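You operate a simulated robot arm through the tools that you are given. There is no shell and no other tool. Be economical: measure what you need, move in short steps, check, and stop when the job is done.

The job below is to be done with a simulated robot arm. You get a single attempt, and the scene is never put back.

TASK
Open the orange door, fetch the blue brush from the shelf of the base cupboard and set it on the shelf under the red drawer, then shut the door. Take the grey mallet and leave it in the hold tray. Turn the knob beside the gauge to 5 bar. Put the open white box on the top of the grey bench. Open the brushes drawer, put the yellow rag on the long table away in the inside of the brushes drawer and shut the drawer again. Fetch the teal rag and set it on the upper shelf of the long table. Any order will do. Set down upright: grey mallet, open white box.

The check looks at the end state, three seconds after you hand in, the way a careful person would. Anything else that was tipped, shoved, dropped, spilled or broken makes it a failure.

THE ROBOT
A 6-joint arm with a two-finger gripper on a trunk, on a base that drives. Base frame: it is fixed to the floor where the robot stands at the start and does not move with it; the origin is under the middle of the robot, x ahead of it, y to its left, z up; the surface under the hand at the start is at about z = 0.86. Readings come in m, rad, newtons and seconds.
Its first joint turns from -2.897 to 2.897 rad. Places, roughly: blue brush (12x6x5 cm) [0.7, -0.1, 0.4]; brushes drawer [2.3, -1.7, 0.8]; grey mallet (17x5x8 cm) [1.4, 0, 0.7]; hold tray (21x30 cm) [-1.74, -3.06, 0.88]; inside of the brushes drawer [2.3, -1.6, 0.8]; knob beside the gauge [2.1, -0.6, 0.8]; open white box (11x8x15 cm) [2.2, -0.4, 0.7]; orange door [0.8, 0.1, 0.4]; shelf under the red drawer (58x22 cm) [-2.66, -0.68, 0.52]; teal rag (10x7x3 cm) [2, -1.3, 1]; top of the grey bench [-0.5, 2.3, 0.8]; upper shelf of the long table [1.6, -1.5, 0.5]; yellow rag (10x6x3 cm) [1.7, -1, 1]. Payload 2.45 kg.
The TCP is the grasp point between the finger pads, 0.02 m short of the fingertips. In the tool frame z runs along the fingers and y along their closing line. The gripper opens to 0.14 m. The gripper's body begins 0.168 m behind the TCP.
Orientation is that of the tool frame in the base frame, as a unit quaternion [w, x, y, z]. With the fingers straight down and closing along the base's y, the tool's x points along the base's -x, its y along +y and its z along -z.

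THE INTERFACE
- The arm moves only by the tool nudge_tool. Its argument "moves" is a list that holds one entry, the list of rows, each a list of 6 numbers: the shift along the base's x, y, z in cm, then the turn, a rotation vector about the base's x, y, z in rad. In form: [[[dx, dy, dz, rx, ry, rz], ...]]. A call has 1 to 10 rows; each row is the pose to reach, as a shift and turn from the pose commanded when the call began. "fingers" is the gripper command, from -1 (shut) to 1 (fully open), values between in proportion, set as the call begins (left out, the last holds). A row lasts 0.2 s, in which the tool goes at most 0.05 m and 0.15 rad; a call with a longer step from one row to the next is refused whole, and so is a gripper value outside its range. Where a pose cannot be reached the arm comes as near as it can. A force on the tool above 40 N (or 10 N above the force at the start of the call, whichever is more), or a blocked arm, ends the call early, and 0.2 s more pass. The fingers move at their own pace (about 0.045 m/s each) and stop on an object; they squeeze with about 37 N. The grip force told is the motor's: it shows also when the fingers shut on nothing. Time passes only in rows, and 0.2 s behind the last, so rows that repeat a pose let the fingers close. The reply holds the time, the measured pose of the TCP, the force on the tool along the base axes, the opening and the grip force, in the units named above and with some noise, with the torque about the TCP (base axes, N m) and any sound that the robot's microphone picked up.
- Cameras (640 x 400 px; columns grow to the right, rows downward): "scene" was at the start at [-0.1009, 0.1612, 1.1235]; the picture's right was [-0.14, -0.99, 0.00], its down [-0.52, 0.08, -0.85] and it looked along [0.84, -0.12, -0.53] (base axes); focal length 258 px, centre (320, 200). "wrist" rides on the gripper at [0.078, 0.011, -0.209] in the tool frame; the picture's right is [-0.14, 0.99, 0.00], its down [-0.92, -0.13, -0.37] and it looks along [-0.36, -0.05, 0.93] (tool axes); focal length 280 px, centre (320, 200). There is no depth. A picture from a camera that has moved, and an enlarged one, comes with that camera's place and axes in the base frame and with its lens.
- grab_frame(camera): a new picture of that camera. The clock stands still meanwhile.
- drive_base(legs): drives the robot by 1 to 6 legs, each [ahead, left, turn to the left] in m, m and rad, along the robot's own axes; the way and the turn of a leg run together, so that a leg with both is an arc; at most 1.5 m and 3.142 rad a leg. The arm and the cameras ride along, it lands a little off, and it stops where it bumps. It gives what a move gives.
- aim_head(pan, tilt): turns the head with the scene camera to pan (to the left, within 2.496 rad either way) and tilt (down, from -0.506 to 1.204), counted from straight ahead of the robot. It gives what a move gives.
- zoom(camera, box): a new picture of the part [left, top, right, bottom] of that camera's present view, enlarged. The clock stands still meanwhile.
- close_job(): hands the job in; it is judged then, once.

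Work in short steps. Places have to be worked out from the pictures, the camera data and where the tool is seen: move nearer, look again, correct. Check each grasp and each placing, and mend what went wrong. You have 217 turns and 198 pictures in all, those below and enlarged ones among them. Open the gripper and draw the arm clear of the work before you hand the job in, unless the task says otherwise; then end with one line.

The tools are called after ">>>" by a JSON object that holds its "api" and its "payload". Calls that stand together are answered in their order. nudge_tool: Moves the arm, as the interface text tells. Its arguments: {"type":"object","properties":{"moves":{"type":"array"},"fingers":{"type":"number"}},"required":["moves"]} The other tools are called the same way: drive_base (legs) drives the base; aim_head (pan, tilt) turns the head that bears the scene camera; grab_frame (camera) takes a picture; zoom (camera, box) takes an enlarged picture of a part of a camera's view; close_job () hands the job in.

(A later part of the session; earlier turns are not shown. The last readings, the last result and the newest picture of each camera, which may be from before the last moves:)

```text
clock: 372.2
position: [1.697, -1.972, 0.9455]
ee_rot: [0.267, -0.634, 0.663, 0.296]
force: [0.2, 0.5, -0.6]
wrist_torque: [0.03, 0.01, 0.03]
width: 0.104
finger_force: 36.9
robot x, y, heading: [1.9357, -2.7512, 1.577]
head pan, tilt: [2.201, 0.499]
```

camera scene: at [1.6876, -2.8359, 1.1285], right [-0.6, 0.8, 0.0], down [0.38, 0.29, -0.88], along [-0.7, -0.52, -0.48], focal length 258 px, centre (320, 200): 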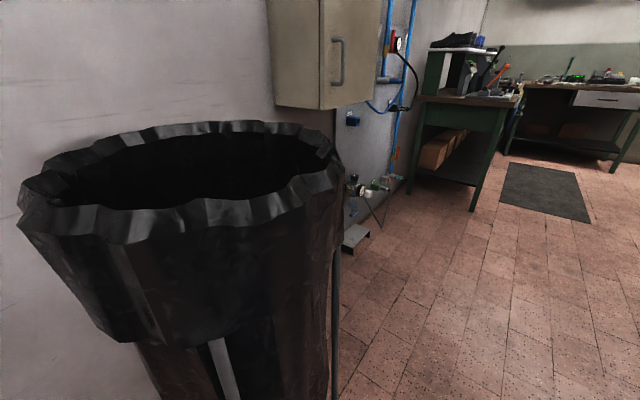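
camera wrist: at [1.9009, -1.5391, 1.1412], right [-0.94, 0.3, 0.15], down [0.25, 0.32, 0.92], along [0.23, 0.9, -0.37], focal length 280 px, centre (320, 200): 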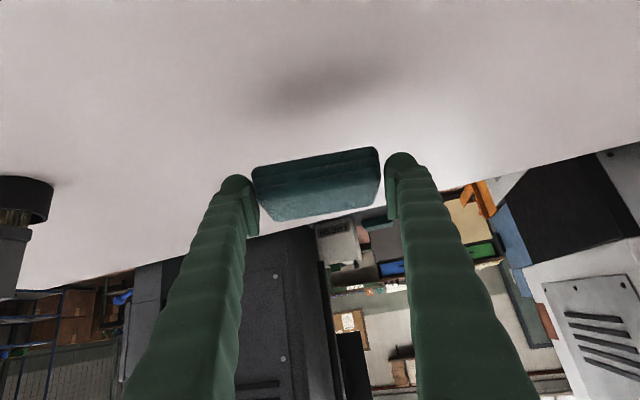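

Continue left and down to (1.52, −1.97, 0.57).

>>> {"api": "nudge_tool", "payload": {"moves": [[[-3, 0, -3.5, 0, 0, 0], [-6, 0, -7, 0, 0, 0], [-9, 0, -10.5, 0, 0, 0], [-12, 0, -14, 0, 0, 0], [-15, 0, -17.5, 0, 0, 0], [-17.5, 0, -21, 0, 0, 0], [-17.5, 0, -25, 0, 0, 0], [-17.5, 0, -29, 0, 0, 0], [-17.5, 0, -33, 0, 0, 0], [-17.5, 0, -36.5, 0, 0, 0]]]}}

>>> {"api": "grab_frame", "payload": {"camera": "wrist"}}

>>> {"api": "aim_head", "payload": {"pan": 0.3, "tilt": 0.6}}

>>> {"api": "grab_frame", "payload": {"camera": "scene"}}

```text
clock: 374.4
position: [1.5212, -1.9729, 0.5805]
ee_rot: [0.265, -0.635, 0.662, 0.296]
force: [-0.7, -0.1, 0.2]
wrist_torque: [0.0, 0.06, -0.01]
width: 0.1039
finger_force: 36.9
robot x, y, heading: [1.9325, -2.7525, 1.579]
head pan, tilt: [2.201, 0.499]
```

```text
84 pictures are left
camera wrist: at [1.5111, -2.1784, 0.6664], right [-0.98, 0.11, 0.15], down [0.18, 0.36, 0.92], along [0.05, 0.93, -0.37], focal length 280 px, centre (320, 200)
```

wrist: 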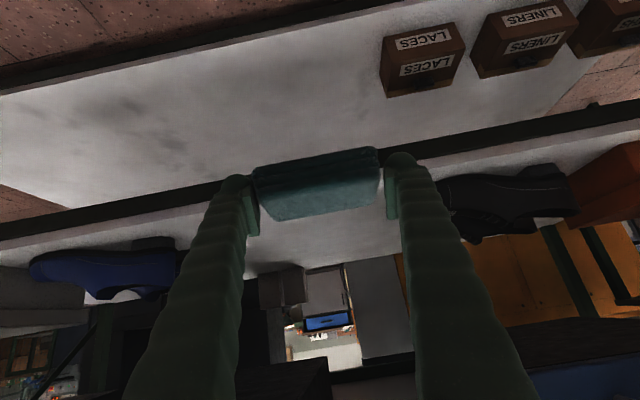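

```text
clock: 376.2
position: [1.5229, -1.973, 0.5813]
ee_rot: [0.267, -0.635, 0.662, 0.296]
force: [-0.6, 1.5, -0.2]
wrist_torque: [0.01, 0.03, 0.01]
width: 0.1039
finger_force: 37.0
robot x, y, heading: [1.9348, -2.7534, 1.576]
head pan, tilt: [0.3, 0.6]
```

```text
83 pictures are left
camera scene: at [1.7338, -2.8609, 1.1193], right [0.95, 0.3, 0.0], down [0.17, -0.54, -0.82], along [-0.25, 0.79, -0.57], focal length 258 px, centre (320, 200)
```

scene: 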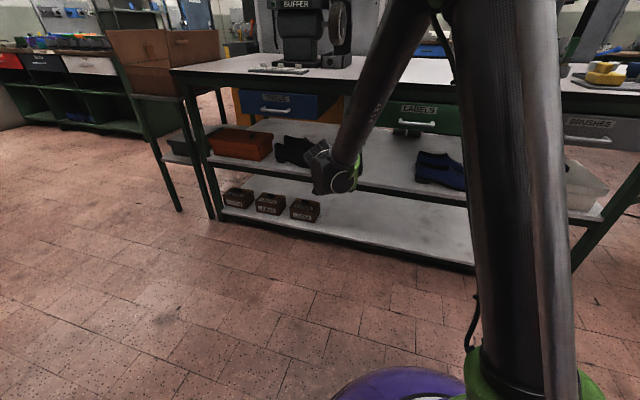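

Clear gap between the shoes (black ones end x≈1.38, blue start 1.83). Drive ahead 0.3 so the rag is over the shelf, then lower.

>>> {"api": "drive_base", "payload": {"legs": [[0.3, 0, 0]]}}

>>> {"api": "grab_frame", "payload": {"camera": "wrist"}}

>>> {"api": "grab_frame", "payload": {"camera": "scene"}}

```text
clock: 378.3
position: [1.5181, -1.6723, 0.5812]
ee_rot: [0.265, -0.636, 0.662, 0.295]
force: [-1.1, 0.3, -0.9]
wrist_torque: [-0.01, 0.01, -0.05]
width: 0.1032
finger_force: 37.1
robot x, y, heading: [1.9313, -2.4524, 1.576]
head pan, tilt: [0.3, 0.6]
```

```text
82 pictures are left
camera wrist: at [1.5083, -1.8773, 0.6667], right [-0.98, 0.11, 0.15], down [0.18, 0.36, 0.92], along [0.05, 0.93, -0.37], focal length 280 px, centre (320, 200)
```

wrist: 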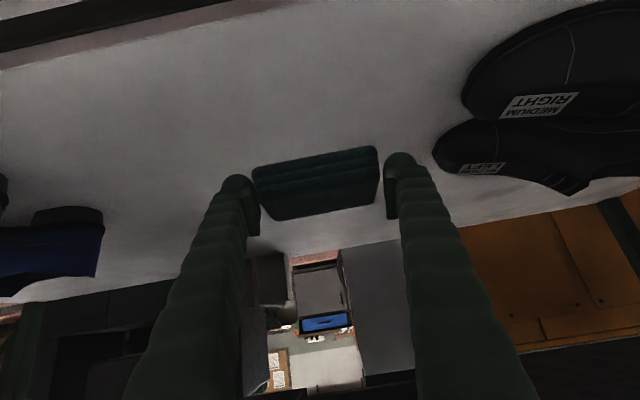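

```text
81 pictures are left
camera scene: at [1.7318, -2.5596, 1.1193], right [0.95, 0.3, 0.0], down [0.17, -0.54, -0.82], along [-0.25, 0.79, -0.57], focal length 258 px, centre (320, 200)
```

scene: 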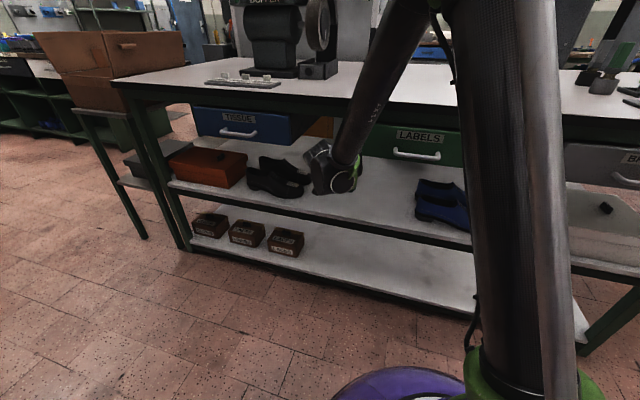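

Good position; shift +3 cm away from the shoe and lower to contact.

>>> {"api": "nudge_tool", "payload": {"moves": [[[1, 0, -1, 0, 0, 0], [2, 0, -2, 0, 0, 0], [3, 0, -3, 0, 0, 0], [3, 0, -4, 0, 0, 0], [3, 0, -4.6, 0, 0, 0]]]}}

>>> {"api": "nudge_tool", "payload": {"moves": [[[0, 0, -0.6, 0, 0, 0], [0, 0, -1.2, 0, 0, 0], [0, 0, -1.8, 0, 0, 0], [0, 0, -2.4, 0, 0, 0]]]}}

>>> {"api": "grab_frame", "payload": {"camera": "wrist"}}

```text
clock: 379.5
position: [1.5484, -1.6709, 0.5329]
ee_rot: [0.267, -0.635, 0.662, 0.295]
force: [0.7, -0.7, 0.0]
wrist_torque: [-0.01, -0.01, 0.01]
width: 0.1033
finger_force: 37.1
robot x, y, heading: [1.9285, -2.4505, 1.58]
head pan, tilt: [0.3, 0.6]
```

```text
clock: 380.5
position: [1.5482, -1.6718, 0.511]
ee_rot: [0.267, -0.635, 0.662, 0.296]
force: [0.2, 0.1, -0.5]
wrist_torque: [0.0, -0.02, 0.03]
width: 0.1032
finger_force: 37.0
robot x, y, heading: [1.9328, -2.4503, 1.585]
head pan, tilt: [0.3, 0.6]
```

```text
80 pictures are left
camera wrist: at [1.5381, -1.8773, 0.5966], right [-0.98, 0.11, 0.15], down [0.18, 0.36, 0.92], along [0.05, 0.93, -0.37], focal length 280 px, centre (320, 200)
```

wrist: 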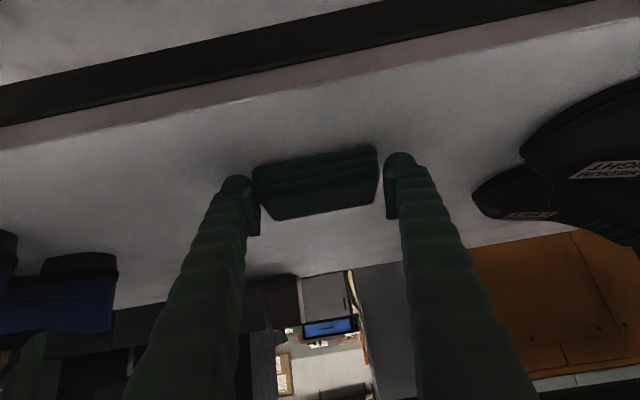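

Still no contact; keep lowering in small steps.

>>> {"api": "nudge_tool", "payload": {"moves": [[[0, 0, -0.5, 0, 0, 0], [0, 0, -1, 0, 0, 0], [0, 0, -1.5, 0, 0, 0], [0, 0, -2, 0, 0, 0]]]}}

>>> {"api": "grab_frame", "payload": {"camera": "wrist"}}

```text
clock: 381.0
position: [1.5485, -1.6725, 0.5069]
ee_rot: [0.268, -0.635, 0.661, 0.297]
force: [2.9, -6.7, 32.2]
wrist_torque: [-0.75, 0.19, 0.06]
width: 0.1038
finger_force: 37.0
robot x, y, heading: [1.9313, -2.4516, 1.582]
head pan, tilt: [0.3, 0.6]
stopped in row 2: the force on the tool passed its limit at 56 N (the readings are from after the stop); the commanded pose is now the measured one
```

```text
79 pictures are left
camera wrist: at [1.5385, -1.8778, 0.5914], right [-0.98, 0.11, 0.15], down [0.18, 0.35, 0.92], along [0.05, 0.93, -0.37], focal length 280 px, centre (320, 200)
```

wrist: 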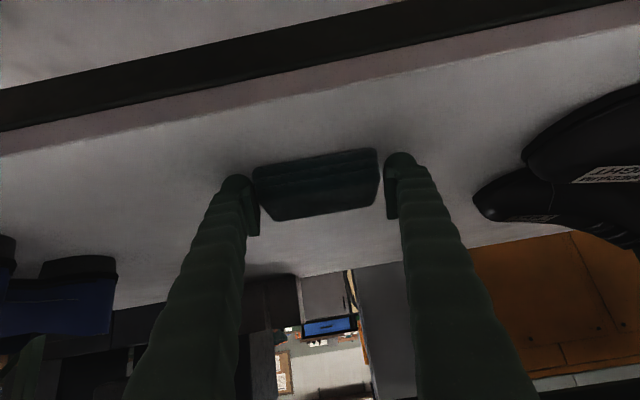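

Contact reached. Release, then rise slightly and back straight out.

>>> {"api": "nudge_tool", "payload": {"moves": [[[0, 0, 0.2, 0, 0, 0], [0, 0, 0.2, 0, 0, 0], [0, 0, 0.2, 0, 0, 0], [0, 0, 0.2, 0, 0, 0], [0, 0, 0.3, 0, 0, 0]]], "fingers": 0.95}}

>>> {"api": "nudge_tool", "payload": {"moves": [[[0, -1, 1.5, 0, 0, 0], [0, -2.5, 3.5, 0, 0, 0], [0, -5, 5, 0, 0, 0]]]}}

>>> {"api": "grab_frame", "payload": {"camera": "wrist"}}

```text
clock: 382.2
position: [1.5469, -1.6706, 0.5079]
ee_rot: [0.266, -0.636, 0.661, 0.297]
force: [-0.2, -0.6, 0.2]
wrist_torque: [0.01, 0.01, 0.02]
width: 0.136
finger_force: 0.1
robot x, y, heading: [1.9304, -2.4529, 1.579]
head pan, tilt: [0.3, 0.6]
```

```text
clock: 383.0
position: [1.5475, -1.7222, 0.5573]
ee_rot: [0.266, -0.636, 0.661, 0.296]
force: [-0.4, 0.4, 0.2]
wrist_torque: [-0.02, 0.0, -0.01]
width: 0.1367
finger_force: 0.0
robot x, y, heading: [1.9313, -2.4536, 1.586]
head pan, tilt: [0.3, 0.6]
```

```text
78 pictures are left
camera wrist: at [1.5376, -1.9274, 0.6433], right [-0.98, 0.11, 0.15], down [0.18, 0.36, 0.92], along [0.05, 0.93, -0.37], focal length 280 px, centre (320, 200)
```

wrist: 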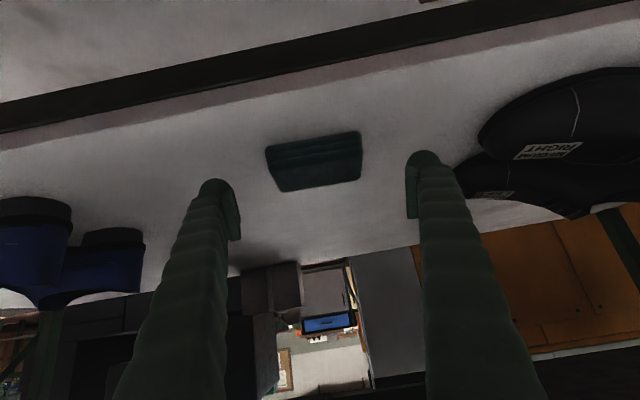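

Teal rag lies on the upper shelf. Back out 0.3 m and then raise the arm.

>>> {"api": "drive_base", "payload": {"legs": [[-0.28, 0, 0]]}}

>>> {"api": "nudge_tool", "payload": {"moves": [[[3, 0, 3.5, 0, 0, 0], [6, 0, 7, 0, 0, 0], [9, 0, 10.5, 0, 0, 0], [12, 0, 14, 0, 0, 0], [15, 0, 17.5, 0, 0, 0], [18, 0, 21, 0, 0, 0], [21, 0, 24.5, 0, 0, 0], [24, 0, 28, 0, 0, 0], [27, 0, 31.5, 0, 0, 0], [30, 0, 35, 0, 0, 0]]], "fingers": -0.5}}

>>> {"api": "aim_head", "payload": {"pan": -0.9, "tilt": 0.3}}

>>> {"api": "grab_frame", "payload": {"camera": "scene"}}

```text
clock: 385.0
position: [1.5494, -2.0034, 0.5577]
ee_rot: [0.267, -0.635, 0.661, 0.296]
force: [-0.5, -0.1, -0.1]
wrist_torque: [-0.04, -0.01, 0.0]
width: 0.1366
finger_force: 0.1
robot x, y, heading: [1.935, -2.731, 1.577]
head pan, tilt: [0.3, 0.6]
```

```text
clock: 387.2
position: [1.8495, -2.0038, 0.9095]
ee_rot: [0.266, -0.636, 0.66, 0.297]
force: [-0.3, -0.6, -0.5]
wrist_torque: [0.01, -0.01, 0.02]
width: 0.035
finger_force: 0.1
robot x, y, heading: [1.9349, -2.7313, 1.581]
head pan, tilt: [0.3, 0.6]
```

```text
clock: 388.6
position: [1.8483, -2.0031, 0.9082]
ee_rot: [0.266, -0.636, 0.661, 0.296]
force: [-0.2, 0.4, -0.3]
wrist_torque: [0.01, 0.01, 0.05]
width: 0.0351
finger_force: 0.1
robot x, y, heading: [1.934, -2.7319, 1.579]
head pan, tilt: [-0.901, 0.3]
```

```text
77 pictures are left
camera scene: at [1.834, -2.8664, 1.1468], right [0.63, -0.78, 0.0], down [-0.23, -0.19, -0.96], along [0.74, 0.6, -0.3], focal length 258 px, centre (320, 200)
```

scene: 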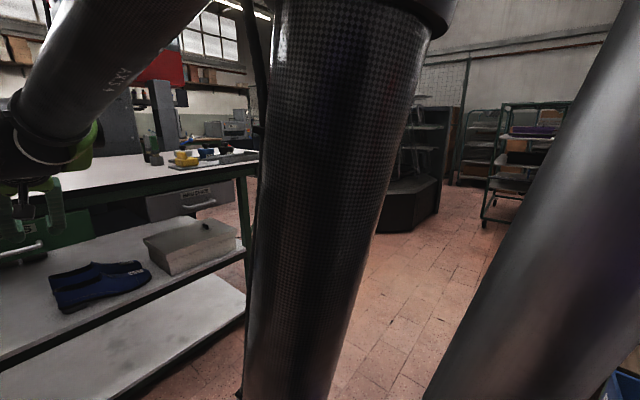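

East side is open but a cable lies there; I take the known west route back to the north aisle.

>>> {"api": "drive_base", "payload": {"legs": [[0, 0, 1.57], [0, -0.28, 0], [1.5, 0, 0], [0.8, 0, 0], [0, 0, -1.57]]}}

>>> {"api": "drive_base", "payload": {"legs": [[1.5, 0, 0], [1.5, 0, 0], [0.4, 0, 0], [0, 0, -1.57]]}}

>>> {"api": "aim_head", "payload": {"pan": -0.2, "tilt": 0.3}}

>>> {"api": "grab_frame", "payload": {"camera": "scene"}}

```text
clock: 409.0
position: [-0.4419, -1.7474, 0.9082]
ee_rot: [0.265, -0.637, 0.659, 0.298]
force: [-0.2, -0.4, -0.4]
wrist_torque: [0.01, 0.0, 0.02]
width: 0.0353
finger_force: 0.2
robot x, y, heading: [-0.3536, -2.478, 1.581]
head pan, tilt: [-0.901, 0.3]
```

```text
clock: 429.5
position: [0.3928, 1.0141, 0.9084]
ee_rot: [0.398, 0.027, 0.917, 0.018]
force: [-0.5, -0.7, 0.3]
wrist_torque: [-0.01, 0.0, -0.02]
width: 0.0348
finger_force: 0.0
robot x, y, heading: [-0.3368, 0.9375, -0.01]
head pan, tilt: [-0.901, 0.3]
```

```text
clock: 430.6
position: [0.393, 1.015, 0.9083]
ee_rot: [0.398, 0.026, 0.917, 0.018]
force: [-0.5, -0.3, 0.6]
wrist_torque: [-0.03, -0.01, -0.03]
width: 0.0349
finger_force: 0.1
robot x, y, heading: [-0.3356, 0.9412, -0.012]
head pan, tilt: [-0.201, 0.3]
```

```text
76 pictures are left
camera scene: at [-0.4349, 1.0973, 1.1468], right [-0.21, -0.98, 0.0], down [-0.29, 0.06, -0.96], along [0.93, -0.2, -0.3], focal length 258 px, centre (320, 200)
```

scene: 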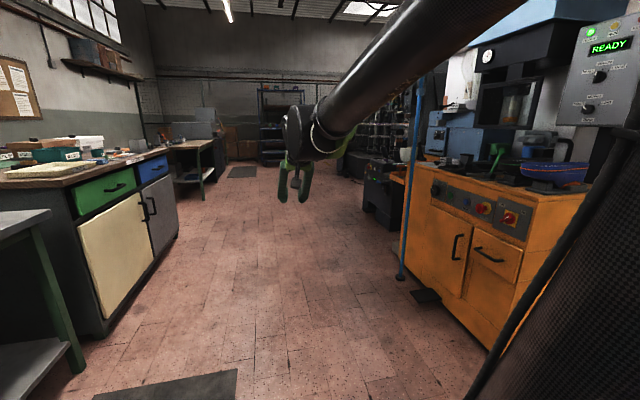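

Path clear. Drive east to x≈2.05 and turn to face the black machine.

>>> {"api": "drive_base", "payload": {"legs": [[1.5, 0, 0], [0.95, 0, 0], [0, 0, -1.56]]}}

>>> {"api": "aim_head", "payload": {"pan": 0.1, "tilt": 0.45}}

>>> {"api": "grab_frame", "payload": {"camera": "scene"}}

>>> {"api": "grab_frame", "payload": {"camera": "wrist"}}

```text
clock: 446.3
position: [2.169, 0.1628, 0.9085]
ee_rot: [0.294, 0.667, 0.629, -0.269]
force: [0.3, -0.1, -0.2]
wrist_torque: [-0.01, -0.01, -0.01]
width: 0.0352
finger_force: 0.0
robot x, y, heading: [2.0999, 0.8942, -1.58]
head pan, tilt: [-0.201, 0.3]
```

```text
clock: 447.1
position: [2.1695, 0.164, 0.9079]
ee_rot: [0.294, 0.667, 0.629, -0.27]
force: [0.2, 0.2, 0.2]
wrist_torque: [0.0, -0.04, 0.0]
width: 0.035
finger_force: 0.1
robot x, y, heading: [2.0989, 0.8928, -1.578]
head pan, tilt: [0.099, 0.45]
```

```text
75 pictures are left
camera scene: at [2.283, 0.9908, 1.1329], right [-1.0, -0.09, 0.0], down [-0.04, 0.43, -0.9], along [0.08, -0.9, -0.43], focal length 258 px, centre (320, 200)
```

scene: 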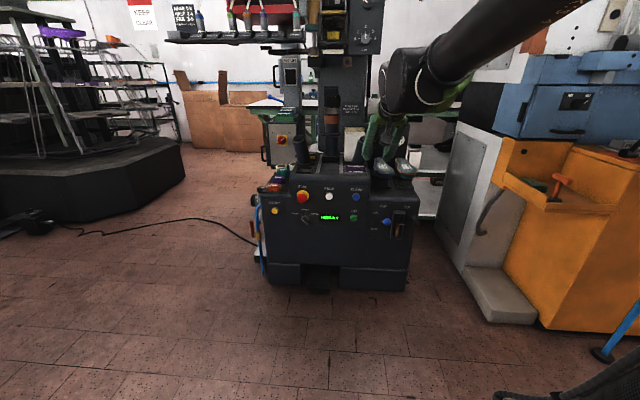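

```text
74 pictures are left
camera wrist: at [2.1818, 0.3701, 0.9937], right [0.98, -0.13, 0.15], down [-0.19, -0.35, 0.92], along [-0.06, -0.93, -0.37], focal length 280 px, centre (320, 200)
```

wrist: 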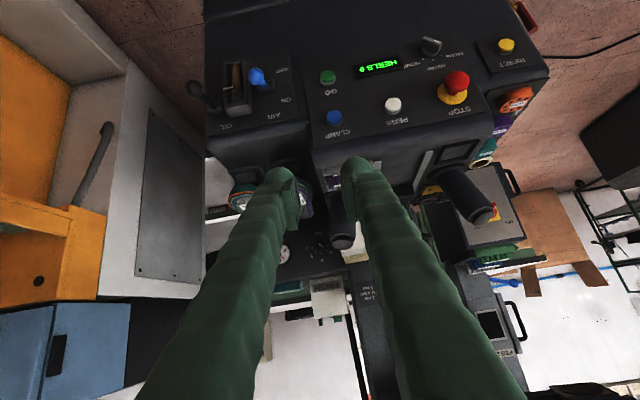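

Zoom on the machine's back-right zone for the gauge, knob and white box.

>>> {"api": "zoom", "payload": {"camera": "scene", "box": [240, 70, 460, 220]}}

>>> {"api": "zoom", "payload": {"camera": "wrist", "box": [200, 150, 400, 350]}}

```text
2.67 times, centred on (350, 145) of scene
camera zoom: at [2.283, 0.9908, 1.1329], right [-1.0, -0.09, 0.0], down [-0.04, 0.43, -0.9], along [0.08, -0.9, -0.43], focal length 688 px, centre (240, 347)
```

zoom: 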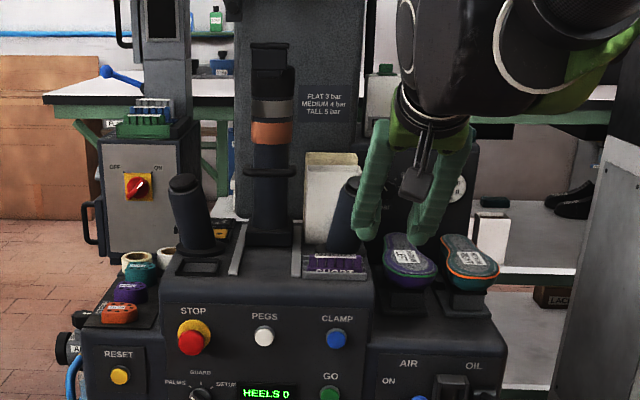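

```text
2.00 times, centred on (300, 250) of wrist
camera zoom: at [2.1818, 0.3701, 0.9937], right [0.98, -0.13, 0.15], down [-0.19, -0.35, 0.92], along [-0.06, -0.93, -0.37], focal length 561 px, centre (360, 100)
```

zoom: 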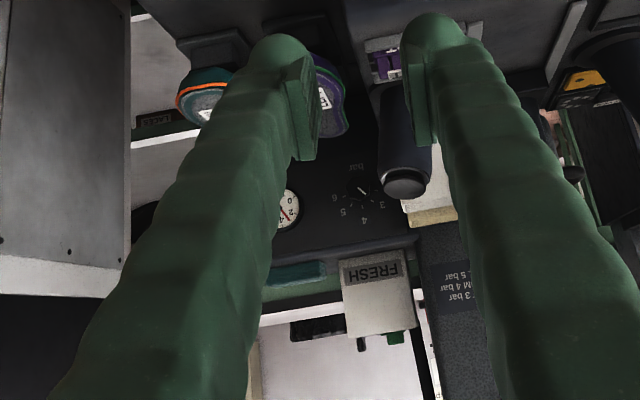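

Knob seen near (2.10,−0.6,0.77) with scale 3–6 bar; white box ≈(2.22,−0.42). I raise the tool and drive nearer for a better view.

>>> {"api": "nudge_tool", "payload": {"moves": [[[-1.5, 0, 4, 0, 0, 0], [-3, 0, 8, 0, 0, 0], [-4.5, 0, 12, 0, 0, 0], [-6, 0, 16, 0.05, 0, 0], [-7, 0, 20, 0.1, 0, 0], [-7, 0, 24, 0.15, 0, 0], [-7, 0, 27, 0.2, 0, 0]]]}}

>>> {"api": "drive_base", "payload": {"legs": [[0.25, 0, 0]]}}

>>> {"api": "grab_frame", "payload": {"camera": "wrist"}}

```text
clock: 448.7
position: [2.0973, 0.1647, 1.1782]
ee_rot: [0.226, 0.694, 0.653, -0.205]
force: [-0.2, 0.9, 0.1]
wrist_torque: [0.03, 0.02, -0.01]
width: 0.0348
finger_force: 0.0
robot x, y, heading: [2.0965, 0.8935, -1.581]
head pan, tilt: [0.099, 0.45]
```

```text
clock: 450.5
position: [2.0975, -0.0834, 1.1778]
ee_rot: [0.225, 0.693, 0.653, -0.205]
force: [0.1, 0.4, 0.8]
wrist_torque: [-0.02, 0.03, 0.0]
width: 0.0351
finger_force: 0.0
robot x, y, heading: [2.0968, 0.6513, -1.579]
head pan, tilt: [0.099, 0.45]
```

```text
71 pictures are left
camera wrist: at [2.11, 0.1013, 1.3029], right [0.98, -0.16, 0.12], down [-0.19, -0.53, 0.83], along [-0.06, -0.83, -0.55], focal length 280 px, centre (320, 200)
```

wrist: 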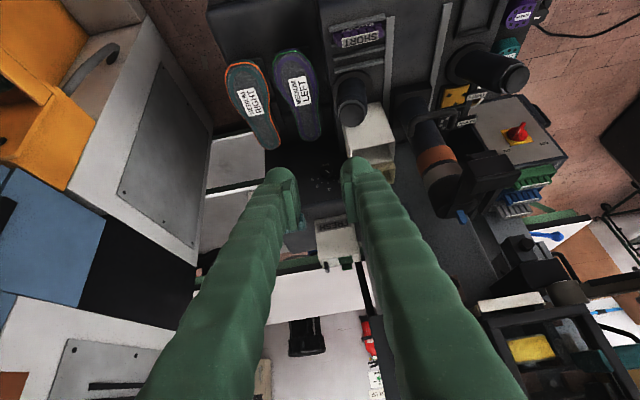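

Zoom around the box and knob.

>>> {"api": "zoom", "payload": {"camera": "wrist", "box": [270, 60, 430, 220]}}

```text
2.50 times, centred on (350, 140) of wrist
camera zoom: at [2.11, 0.1013, 1.3029], right [0.98, -0.16, 0.12], down [-0.19, -0.53, 0.83], along [-0.06, -0.83, -0.55], focal length 701 px, centre (245, 350)
```

zoom: 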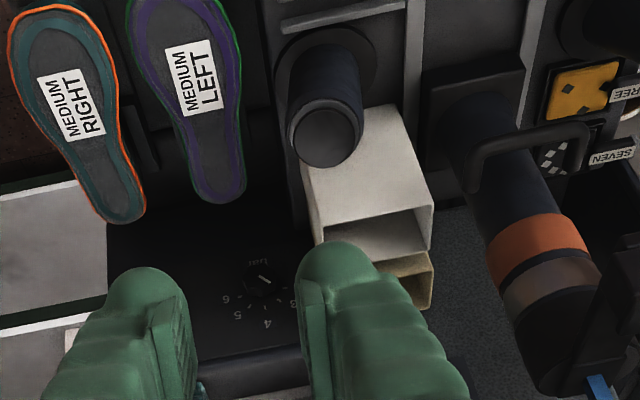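

Knob triangulated ≈(2.10,−0.54,0.786) on a panel tilted slightly up. I bring the tool to a pre-grasp (pitch ~20° below level) to view it close.

>>> {"api": "nudge_tool", "payload": {"moves": [[[0, -3, -2, -0.1, 0, 0], [0, -6, -5, -0.2, 0, 0], [0, -9, -8, -0.3, 0, 0], [0, -12, -11, -0.4, 0, 0], [0, -15, -14, -0.5, 0, 0], [0, -18, -17, -0.6, 0, 0], [0, -21, -20, -0.6, 0, 0], [0, -25, -23, -0.6, 0, 0], [0, -27, -26, -0.6, 0, 0]]]}}

>>> {"api": "grab_frame", "payload": {"camera": "wrist"}}

```text
clock: 452.5
position: [2.0966, -0.3537, 0.9181]
ee_rot: [0.422, 0.594, 0.565, -0.388]
force: [-1.0, -0.2, 0.1]
wrist_torque: [-0.04, 0.01, -0.05]
width: 0.0352
finger_force: 0.1
robot x, y, heading: [2.0947, 0.6442, -1.577]
head pan, tilt: [0.099, 0.45]
```

```text
69 pictures are left
camera wrist: at [2.1091, -0.1301, 0.916], right [0.98, -0.06, 0.19], down [-0.19, 0.03, 0.98], along [-0.06, -1.0, 0.02], focal length 280 px, centre (320, 200)
```

wrist: 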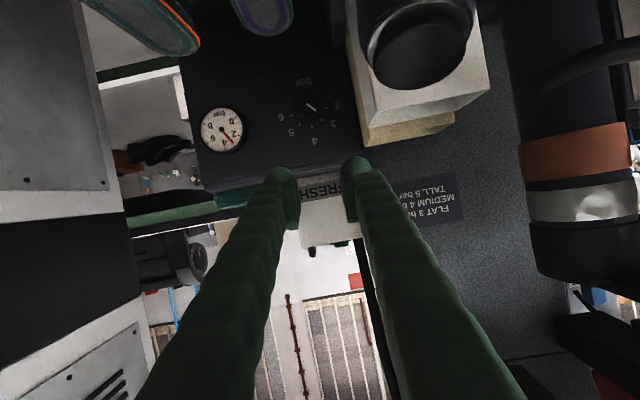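

Excellent view: gauge and knob. Zoom in.

>>> {"api": "zoom", "payload": {"camera": "wrist", "box": [190, 60, 370, 180]}}

```text
3.33 times, centred on (280, 120) of wrist
camera zoom: at [2.1091, -0.1301, 0.916], right [0.98, -0.06, 0.19], down [-0.19, 0.03, 0.98], along [-0.06, -1.0, 0.02], focal length 935 px, centre (453, 467)
```

zoom: 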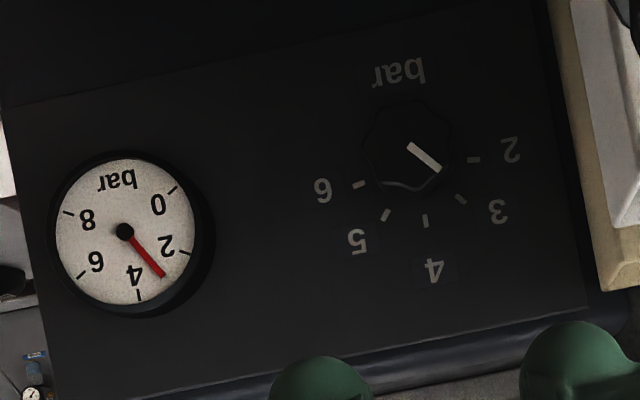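

Clear reading: knob at 3, needs +63–68° clockwise to 5; but the white box stands right beside (x≥2.14), so the box goes first. I raise the tool and look down at the box.

>>> {"api": "nudge_tool", "payload": {"moves": [[[0, 1.5, 4, 0.12, 0, 0], [0, 3, 8, 0.24, 0, 0], [0, 4, 12, 0.36, 0, 0], [1, 5, 16, 0.48, 0, 0], [2, 6, 20, 0.6, 0, 0], [3, 6, 23, 0.72, 0, 0], [4, 6, 25, 0.84, 0, 0], [5, 6, 26, 0.96, 0, 0], [6, 6, 26, 1.08, 0, 0], [6, 6, 26, 1.2, 0, 0]]], "fingers": 0.6}}

>>> {"api": "grab_frame", "payload": {"camera": "wrist"}}

```text
clock: 454.7
position: [2.1579, -0.2902, 1.1802]
ee_rot: [0.033, 0.728, 0.685, -0.023]
force: [-0.6, 2.8, 1.5]
wrist_torque: [-0.42, -0.03, 0.0]
width: 0.1121
finger_force: 0.1
out of reach, approached as far as the arm can: row 10
robot x, y, heading: [2.0903, 0.648, -1.579]
head pan, tilt: [0.099, 0.45]
```

```text
67 pictures are left
camera wrist: at [2.1701, -0.1967, 1.3819], right [0.98, -0.2, 0.03], down [-0.19, -0.88, 0.44], along [-0.06, -0.43, -0.9], focal length 280 px, centre (320, 200)
```

wrist: 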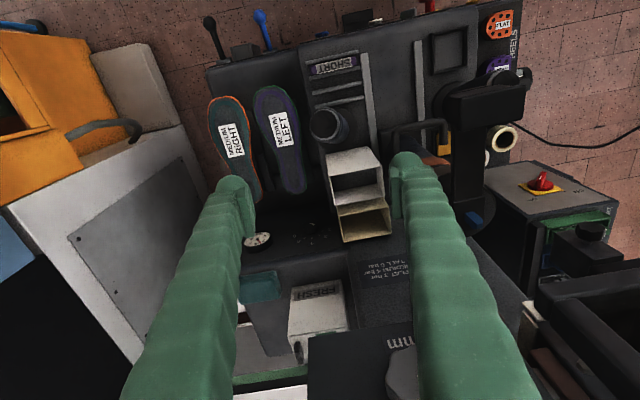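

>>> {"api": "zoom", "payload": {"camera": "wrist", "box": [280, 90, 440, 260]}}

```text
2.35 times, centred on (360, 175) of wrist
camera zoom: at [2.1701, -0.1967, 1.3819], right [0.98, -0.2, 0.03], down [-0.19, -0.88, 0.44], along [-0.06, -0.43, -0.9], focal length 660 px, centre (226, 259)
```

zoom: 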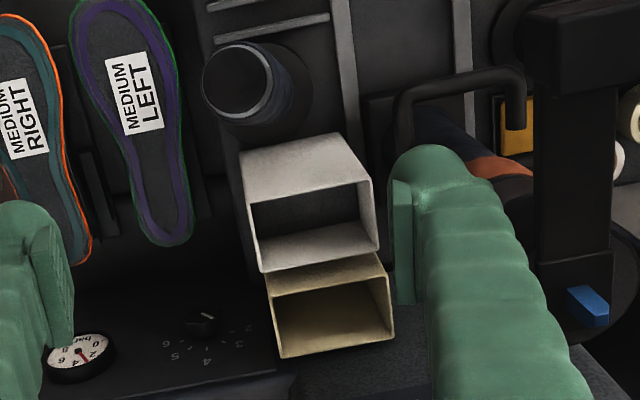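

Two boxes: the white one (rim x 2.16–2.27, y −0.48…−0.41, top z≈0.84) and a cream one behind. I drive 0.17 nearer and go above the white box, closing along x.

>>> {"api": "drive_base", "payload": {"legs": [[0.16, 0, 0]]}}

>>> {"api": "nudge_tool", "payload": {"moves": [[[2, 0.5, -1, 0.07, 0, 0], [4, 1, -3, 0.08, 0, 0], [5.8, 1, -6, 0.08, 0, 0], [5.8, 1, -10, 0.08, 0, 0], [5.8, 1, -14, 0.08, 0, 0], [5.8, 1, -18, 0.08, 0, 0]]], "fingers": 0.95}}

>>> {"api": "grab_frame", "payload": {"camera": "wrist"}}

```text
clock: 455.8
position: [2.1588, -0.3592, 1.1858]
ee_rot: [0.03, 0.725, 0.688, -0.021]
force: [-2.1, 41.2, 18.3]
wrist_torque: [-8.55, -0.99, 1.22]
width: 0.1121
finger_force: 0.1
robot x, y, heading: [2.0939, 0.5666, -1.578]
head pan, tilt: [0.099, 0.45]
stopped in leg 1: the robot was blocked; the commanded pose is now the measured one
```

```text
clock: 456.2
position: [2.1687, -0.3493, 1.1738]
ee_rot: [0.011, 0.727, 0.687, -0.005]
force: [-4.2, 37.1, 9.6]
wrist_torque: [-8.92, -1.5, 0.3]
width: 0.1364
finger_force: 0.1
out of reach, approached as far as the arm can: row 1
robot x, y, heading: [2.0914, 0.57, -1.58]
head pan, tilt: [0.099, 0.45]
stopped in row 1: the force on the tool passed its limit at 68 N (the readings are from after the stop); the commanded pose is now the measured one
```

```text
65 pictures are left
camera wrist: at [2.1808, -0.266, 1.3802], right [0.98, -0.19, 0.01], down [-0.18, -0.9, 0.39], along [-0.06, -0.38, -0.92], focal length 280 px, centre (320, 200)
```

wrist: 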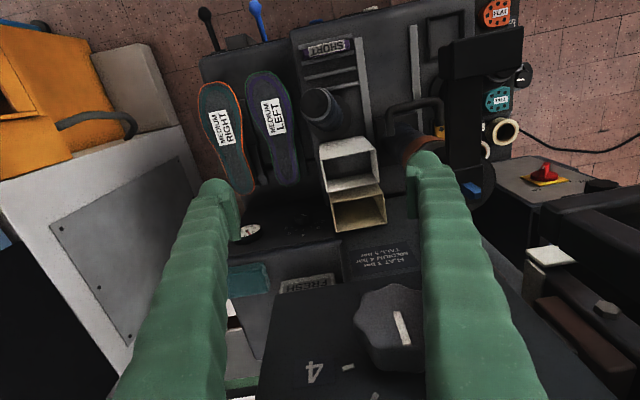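

The gripper body touched a machine head overhanging at z≈1.4. I back away at once and will use a pitched tool instead.

>>> {"api": "drive_base", "payload": {"legs": [[-0.12, 0, 0]]}}

>>> {"api": "nudge_tool", "payload": {"moves": [[[0, 3, -2, -0.1, 0, 0], [0, 5, -4, -0.2, 0, 0], [1, 5, -7, -0.3, 0, 0], [2, 5, -10, -0.4, 0, 0], [3, 5, -13, -0.5, 0, 0], [4, 5, -16, -0.6, 0, 0], [5, 5, -18, -0.7, 0, 0]]]}}

>>> {"api": "grab_frame", "payload": {"camera": "wrist"}}

>>> {"api": "aim_head", "payload": {"pan": 0.1, "tilt": 0.1}}

>>> {"api": "grab_frame", "payload": {"camera": "scene"}}

```text
clock: 457.4
position: [2.1697, -0.2343, 1.171]
ee_rot: [0.011, 0.726, 0.687, -0.005]
force: [-0.6, -0.7, 0.4]
wrist_torque: [0.01, -0.02, -0.01]
width: 0.1365
finger_force: 0.1
robot x, y, heading: [2.0934, 0.6905, -1.58]
head pan, tilt: [0.099, 0.45]
```

```text
clock: 459.0
position: [2.2197, -0.1828, 0.99]
ee_rot: [0.261, 0.678, 0.644, -0.24]
force: [-0.4, -0.3, 0.0]
wrist_torque: [0.02, -0.03, -0.02]
width: 0.1364
finger_force: 0.1
robot x, y, heading: [2.0949, 0.692, -1.578]
head pan, tilt: [0.099, 0.45]
```

```text
64 pictures are left
camera wrist: at [2.2329, 0.0139, 1.0944], right [0.98, -0.14, 0.13], down [-0.18, -0.44, 0.88], along [-0.06, -0.89, -0.46], focal length 280 px, centre (320, 200)
```

wrist: 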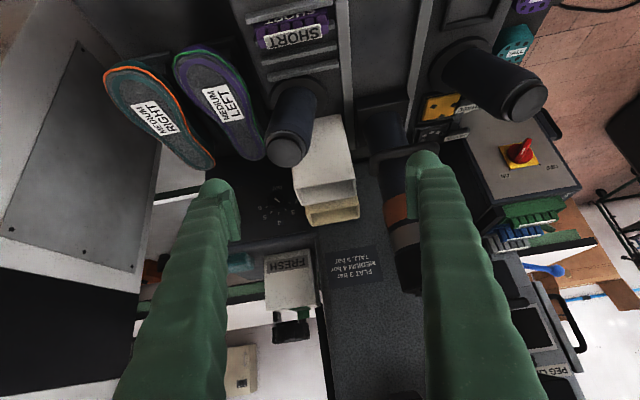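

```text
clock: 459.9
position: [2.2202, -0.1833, 0.9906]
ee_rot: [0.259, 0.679, 0.644, -0.241]
force: [0.2, -0.4, 0.8]
wrist_torque: [-0.01, -0.01, -0.03]
width: 0.1365
finger_force: 0.0
robot x, y, heading: [2.0942, 0.6902, -1.575]
head pan, tilt: [0.099, 0.099]
```

```text
63 pictures are left
camera scene: at [2.2803, 0.785, 1.1654], right [-1.0, -0.09, 0.0], down [-0.01, 0.1, -0.99], along [0.09, -0.99, -0.1], focal length 258 px, centre (320, 200)
```

scene: 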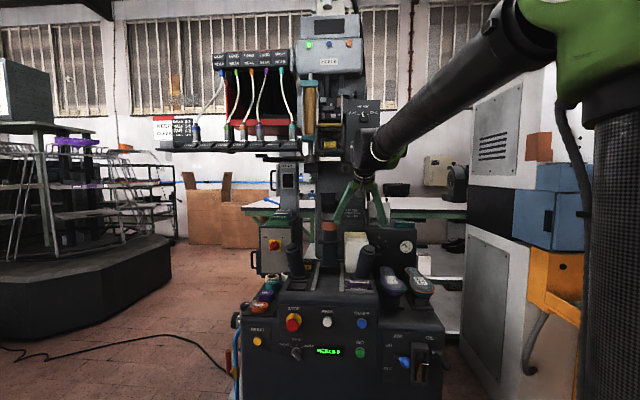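

Zoom to check the dial my gripper touched and the column.

>>> {"api": "zoom", "payload": {"camera": "scene", "box": [290, 60, 410, 160]}}

```text
4.00 times, centred on (350, 110) of scene
camera zoom: at [2.2803, 0.785, 1.1654], right [-1.0, -0.09, 0.0], down [-0.01, 0.1, -0.99], along [0.09, -0.99, -0.1], focal length 1032 px, centre (200, 560)
```

zoom: 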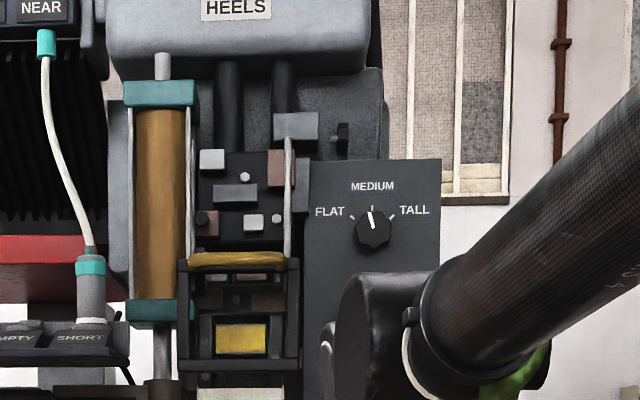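

The dial there reads MEDIUM and looks intact. Now drive 0.1 ahead and approach the white box along the pitched tool axis.

>>> {"api": "drive_base", "payload": {"legs": [[0.1, 0, 0]]}}

>>> {"api": "nudge_tool", "payload": {"moves": [[[-0.3, -2.5, -2.7, 0, 0, 0], [-0.5, -5, -5.4, 0, 0, 0], [-0.5, -7.5, -8.1, 0, 0, 0]]]}}

>>> {"api": "grab_frame", "payload": {"camera": "wrist"}}

```text
clock: 461.0
position: [2.2181, -0.2837, 0.9907]
ee_rot: [0.259, 0.679, 0.643, -0.24]
force: [1.0, 0.1, 0.1]
wrist_torque: [0.03, -0.03, 0.02]
width: 0.1365
finger_force: 0.0
robot x, y, heading: [2.0936, 0.5874, -1.582]
head pan, tilt: [0.099, 0.099]
```

```text
clock: 461.8
position: [2.2134, -0.3578, 0.9092]
ee_rot: [0.26, 0.679, 0.643, -0.241]
force: [-0.4, 0.7, 0.3]
wrist_torque: [-0.04, 0.0, 0.0]
width: 0.1369
finger_force: 0.1
robot x, y, heading: [2.0946, 0.5888, -1.578]
head pan, tilt: [0.099, 0.099]
```

```text
61 pictures are left
camera wrist: at [2.2262, -0.1612, 1.0133], right [0.98, -0.14, 0.13], down [-0.18, -0.44, 0.88], along [-0.06, -0.89, -0.46], focal length 280 px, centre (320, 200)
```

wrist: 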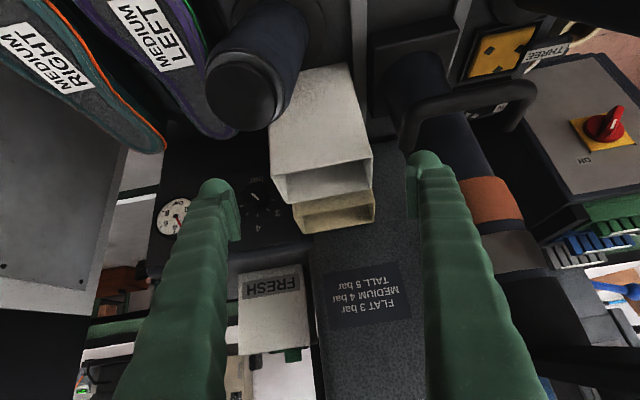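

Box centred between the fingers (x≈2.218). Continue along the axis to grip depth.

>>> {"api": "nudge_tool", "payload": {"moves": [[[0.3, -2, -2.2, 0, 0, 0], [0.4, -4, -4.4, 0, 0, 0], [0.4, -6, -6.6, 0, 0, 0], [0.4, -7.8, -8.6, 0, 0, 0]]], "fingers": 0.88}}

>>> {"api": "grab_frame", "payload": {"camera": "wrist"}}

```text
clock: 462.4
position: [2.2146, -0.3863, 0.8811]
ee_rot: [0.262, 0.679, 0.641, -0.243]
force: [-8.1, 6.1, 34.6]
wrist_torque: [0.17, -2.7, 0.66]
width: 0.1341
finger_force: 2.0
robot x, y, heading: [2.0954, 0.5913, -1.58]
head pan, tilt: [0.099, 0.099]
stopped in row 2: the force on the tool passed its limit at 117 N (the readings are from after the stop); the commanded pose is now the measured one
```

```text
60 pictures are left
camera wrist: at [2.2277, -0.1895, 0.9849], right [0.98, -0.14, 0.14], down [-0.19, -0.43, 0.88], along [-0.07, -0.89, -0.45], focal length 280 px, centre (320, 200)
```

wrist: 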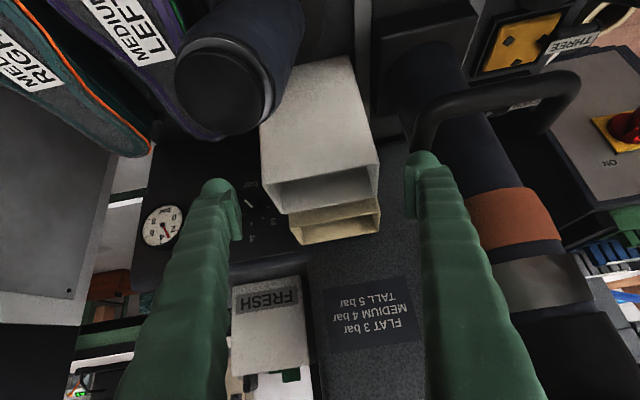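

The right finger struck a black pipe handle at x≈2.29. I back off and instead will pinch the box's left wall (one finger inside).

>>> {"api": "nudge_tool", "payload": {"moves": [[[0, 2, 2.2, 0, 0, 0], [0, 4.5, 4.7, 0, 0, 0], [-2, 6.5, 6.7, 0, 0, 0], [-5, 6.5, 6.7, 0, 0, 0], [-5, 6.5, 6.7, 0, 0, 0], [-5, 6.5, 6.7, 0, 0, 0]]], "fingers": -0.25}}

>>> {"api": "grab_frame", "payload": {"camera": "wrist"}}

```text
clock: 463.8
position: [2.1653, -0.3231, 0.9461]
ee_rot: [0.261, 0.679, 0.642, -0.24]
force: [0.5, 0.4, -0.5]
wrist_torque: [0.05, -0.02, 0.0]
width: 0.0526
finger_force: 0.0
robot x, y, heading: [2.0918, 0.588, -1.58]
head pan, tilt: [0.099, 0.099]
```

```text
59 pictures are left
camera wrist: at [2.1786, -0.1266, 1.05], right [0.98, -0.14, 0.14], down [-0.18, -0.44, 0.88], along [-0.06, -0.89, -0.46], focal length 280 px, centre (320, 200)
```

wrist: 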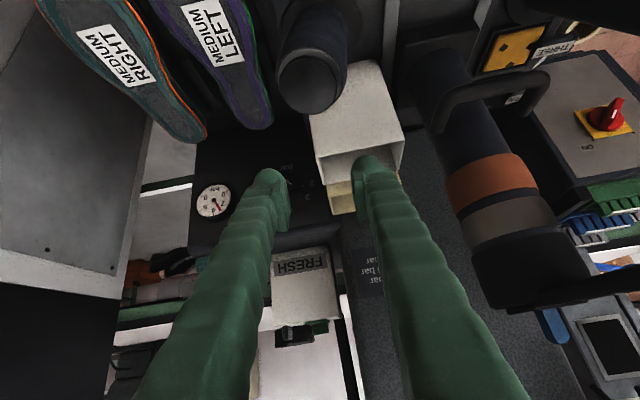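

Left wall lies between the fingers. Advance along the axis to grip depth.

>>> {"api": "nudge_tool", "payload": {"moves": [[[0, -2.5, -2.7, 0, 0, 0], [0, -5, -5.4, 0, 0, 0], [0, -7, -7.5, 0, 0, 0], [0, -8.5, -9.2, 0, 0, 0]]]}}

>>> {"api": "grab_frame", "payload": {"camera": "wrist"}}

```text
clock: 464.7
position: [2.1664, -0.4011, 0.8672]
ee_rot: [0.263, 0.679, 0.641, -0.243]
force: [-0.3, 6.4, 23.3]
wrist_torque: [-0.09, -0.84, 0.22]
width: 0.0537
finger_force: 1.3
robot x, y, heading: [2.0977, 0.5886, -1.579]
head pan, tilt: [0.099, 0.099]
stopped in row 4: the force on the tool passed its limit at 64 N (the readings are from after the stop); the commanded pose is now the measured one
```

```text
58 pictures are left
camera wrist: at [2.1786, -0.203, 0.9701], right [0.98, -0.14, 0.14], down [-0.19, -0.43, 0.88], along [-0.06, -0.89, -0.45], focal length 280 px, centre (320, 200)
```

wrist: 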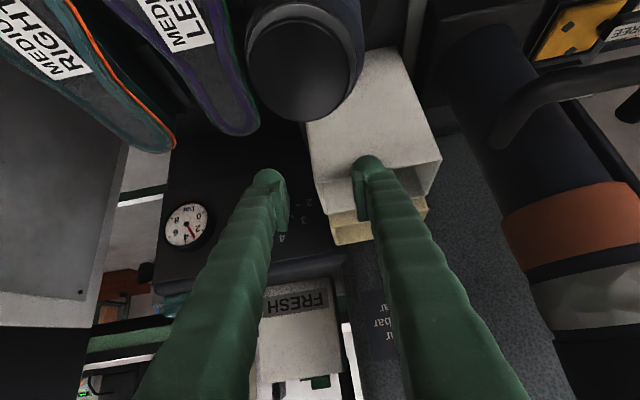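

The inside finger caught the front rim because of the lean. I retreat, reduce the lean to ~20°, move the base 0.07 nearer, and then descend straight.

>>> {"api": "nudge_tool", "payload": {"moves": [[[0, 2.2, 2.4, 0, 0, 0], [0, 4.5, 5, 0, 0, 0], [0, 6, 8, 0.09, 0, 0], [0, 6, 10, 0.18, 0, 0], [0, 6, 10, 0.27, 0, 0], [0, 6, 10, 0.36, 0, 0]]]}}

>>> {"api": "drive_base", "payload": {"legs": [[0.07, 0, 0]]}}

>>> {"api": "grab_frame", "payload": {"camera": "wrist"}}

```text
clock: 466.1
position: [2.1654, -0.3405, 0.9662]
ee_rot: [0.136, 0.715, 0.675, -0.123]
force: [-0.3, -0.2, 0.0]
wrist_torque: [-0.01, -0.02, -0.02]
width: 0.0524
finger_force: 0.0
robot x, y, heading: [2.0983, 0.5881, -1.579]
head pan, tilt: [0.099, 0.099]
```

```text
clock: 467.1
position: [2.1654, -0.4104, 0.9663]
ee_rot: [0.137, 0.715, 0.675, -0.123]
force: [-0.4, -0.5, 0.1]
wrist_torque: [0.01, 0.0, -0.04]
width: 0.0525
finger_force: 0.0
robot x, y, heading: [2.0908, 0.5219, -1.579]
head pan, tilt: [0.099, 0.099]
```

```text
57 pictures are left
camera wrist: at [2.179, -0.2628, 1.132], right [0.98, -0.18, 0.08], down [-0.18, -0.72, 0.67], along [-0.06, -0.67, -0.74], focal length 280 px, centre (320, 200)
```

wrist: 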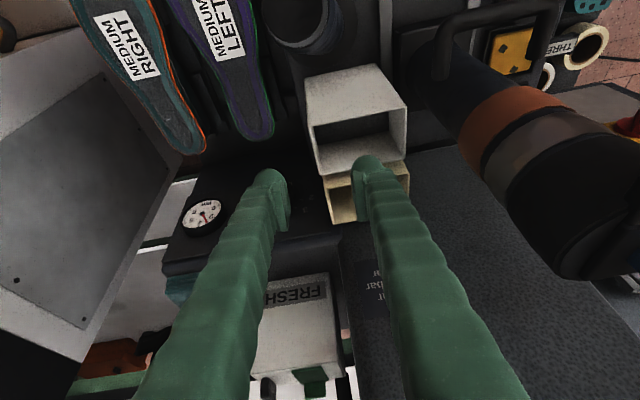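

Box rim y −0.413…−0.485, left wall x≈2.168. Move over and descend to z≈0.828.

>>> {"api": "nudge_tool", "payload": {"moves": [[[0.2, -2, -1, 0, 0, 0], [0.3, -3.9, -3, 0, 0, 0], [0.3, -3.9, -6, 0, 0, 0], [0.3, -3.9, -9, 0, 0, 0], [0.3, -3.9, -11.5, 0, 0, 0], [0.3, -3.9, -13.8, 0, 0, 0]]]}}

>>> {"api": "grab_frame", "payload": {"camera": "wrist"}}

```text
clock: 468.5
position: [2.1675, -0.4512, 0.826]
ee_rot: [0.136, 0.715, 0.675, -0.123]
force: [-0.2, -0.6, -0.1]
wrist_torque: [0.0, -0.03, -0.01]
width: 0.0525
finger_force: 0.0
robot x, y, heading: [2.0963, 0.5204, -1.576]
head pan, tilt: [0.099, 0.099]
```

```text
56 pictures are left
camera wrist: at [2.1819, -0.3022, 0.9934], right [0.98, -0.18, 0.08], down [-0.18, -0.72, 0.67], along [-0.06, -0.67, -0.74], focal length 280 px, centre (320, 200)
```

wrist: 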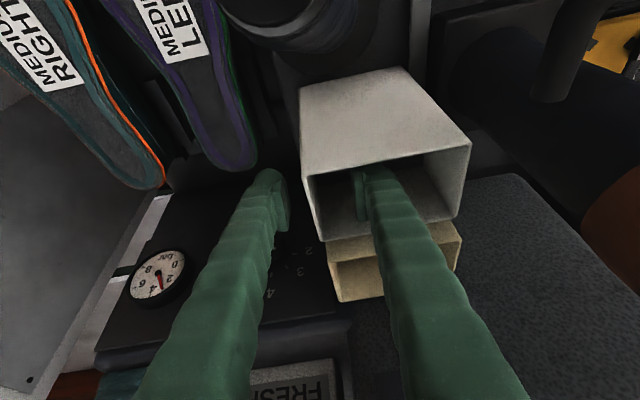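

One finger is inside, one outside the left wall. Close and lift a little.

>>> {"api": "nudge_tool", "payload": {"moves": [[[0, 0, 0, 0, 0, 0], [0, 0, 0, 0, 0, 0], [0, 0, 0, 0, 0, 0], [0, 0, 0, 0, 0, 0]]], "fingers": -1}}

>>> {"api": "nudge_tool", "payload": {"moves": [[[0, 0, 1, 0, 0, 0], [0, 0, 2.5, 0, 0, 0], [0, 0, 4, 0, 0, 0]]]}}

>>> {"api": "grab_frame", "payload": {"camera": "wrist"}}

```text
clock: 469.5
position: [2.1677, -0.45, 0.8279]
ee_rot: [0.137, 0.715, 0.675, -0.123]
force: [-5.4, 4.0, 0.0]
wrist_torque: [0.58, 0.31, 0.52]
width: 0.006
finger_force: 29.9
robot x, y, heading: [2.0927, 0.5164, -1.579]
head pan, tilt: [0.099, 0.099]
```

```text
clock: 470.3
position: [2.1688, -0.4509, 0.8678]
ee_rot: [0.136, 0.715, 0.675, -0.123]
force: [0.7, 1.0, -2.7]
wrist_torque: [0.01, 0.17, 0.01]
width: 0.0062
finger_force: 31.1
robot x, y, heading: [2.0965, 0.5181, -1.579]
head pan, tilt: [0.099, 0.099]
```

```text
55 pictures are left
camera wrist: at [2.1824, -0.3025, 1.0336], right [0.98, -0.18, 0.08], down [-0.18, -0.72, 0.67], along [-0.06, -0.67, -0.74], focal length 280 px, centre (320, 200)
```

wrist: 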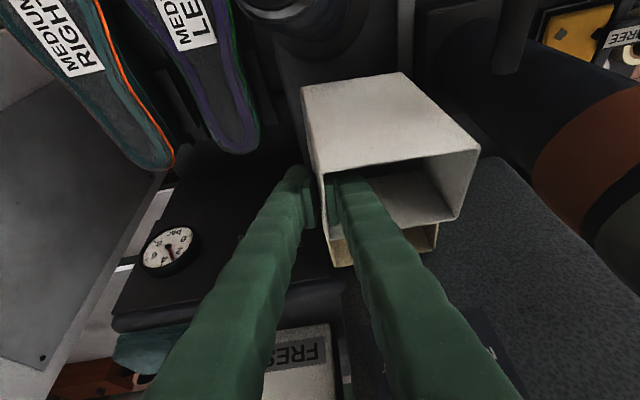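

Box held (~2.7 N). Lift with a −x shift away from the pipe, then rise and draw back over the post.

>>> {"api": "nudge_tool", "payload": {"moves": [[[-0.5, 0, 2, 0, 0, 0], [-1.5, 0, 4, 0, 0, 0], [-2.5, 0, 6, 0, 0, 0], [-3, 1, 9, 0, 0, 0], [-3, 2.5, 12, 0, 0, 0], [-3, 4, 15, 0, 0, 0], [-3, 5, 17, 0, 0, 0]]]}}

>>> {"api": "grab_frame", "payload": {"camera": "wrist"}}

```text
clock: 471.9
position: [2.1387, -0.3999, 1.0368]
ee_rot: [0.137, 0.715, 0.675, -0.123]
force: [-0.5, -0.3, -3.5]
wrist_torque: [0.01, 0.13, 0.03]
width: 0.0062
finger_force: 31.4
robot x, y, heading: [2.0922, 0.516, -1.579]
head pan, tilt: [0.099, 0.099]
```

```text
54 pictures are left
camera wrist: at [2.151, -0.2512, 1.2033], right [0.98, -0.18, 0.08], down [-0.18, -0.72, 0.67], along [-0.06, -0.67, -0.74], focal length 280 px, centre (320, 200)
```

wrist: 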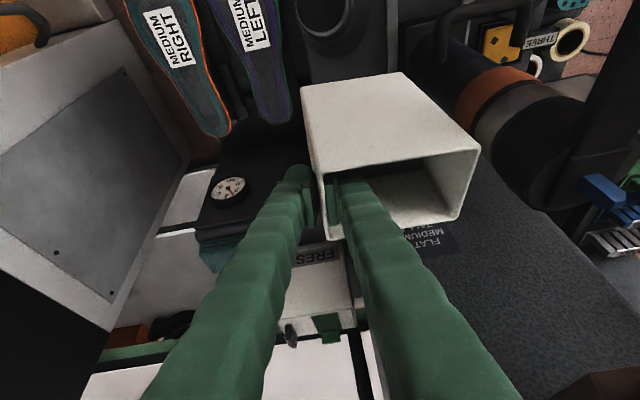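

Clear. Draw the arm in and back the base off, then head west in the north aisle.

>>> {"api": "drive_base", "payload": {"legs": [[-0.5, 0, 0]]}}

>>> {"api": "nudge_tool", "payload": {"moves": [[[0, 3.5, 0, 0, 0, 0], [0, 7, 0.5, 0, 0, 0], [0, 10.5, 1, 0, 0, 0], [0, 14, 1.5, 0, 0, 0], [0, 17.5, 2, 0, 0, 0]]]}}

>>> {"api": "grab_frame", "payload": {"camera": "wrist"}}

```text
clock: 474.9
position: [2.1445, 0.1049, 1.0373]
ee_rot: [0.137, 0.713, 0.676, -0.123]
force: [-0.2, 0.4, -3.3]
wrist_torque: [0.02, 0.17, -0.02]
width: 0.0061
finger_force: 31.4
robot x, y, heading: [2.0951, 1.0204, -1.57]
head pan, tilt: [0.099, 0.099]
```

```text
clock: 476.1
position: [2.1431, 0.2796, 1.0566]
ee_rot: [0.137, 0.714, 0.676, -0.122]
force: [-0.1, -0.1, -3.6]
wrist_torque: [0.07, 0.16, -0.04]
width: 0.0057
finger_force: 31.6
robot x, y, heading: [2.0975, 1.0218, -1.576]
head pan, tilt: [0.099, 0.099]
```

```text
53 pictures are left
camera wrist: at [2.1565, 0.4271, 1.2232], right [0.98, -0.18, 0.08], down [-0.18, -0.72, 0.67], along [-0.06, -0.67, -0.74], focal length 280 px, centre (320, 200)
```

wrist: 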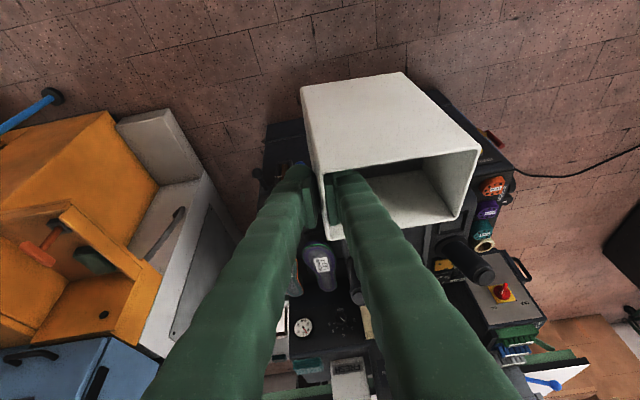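

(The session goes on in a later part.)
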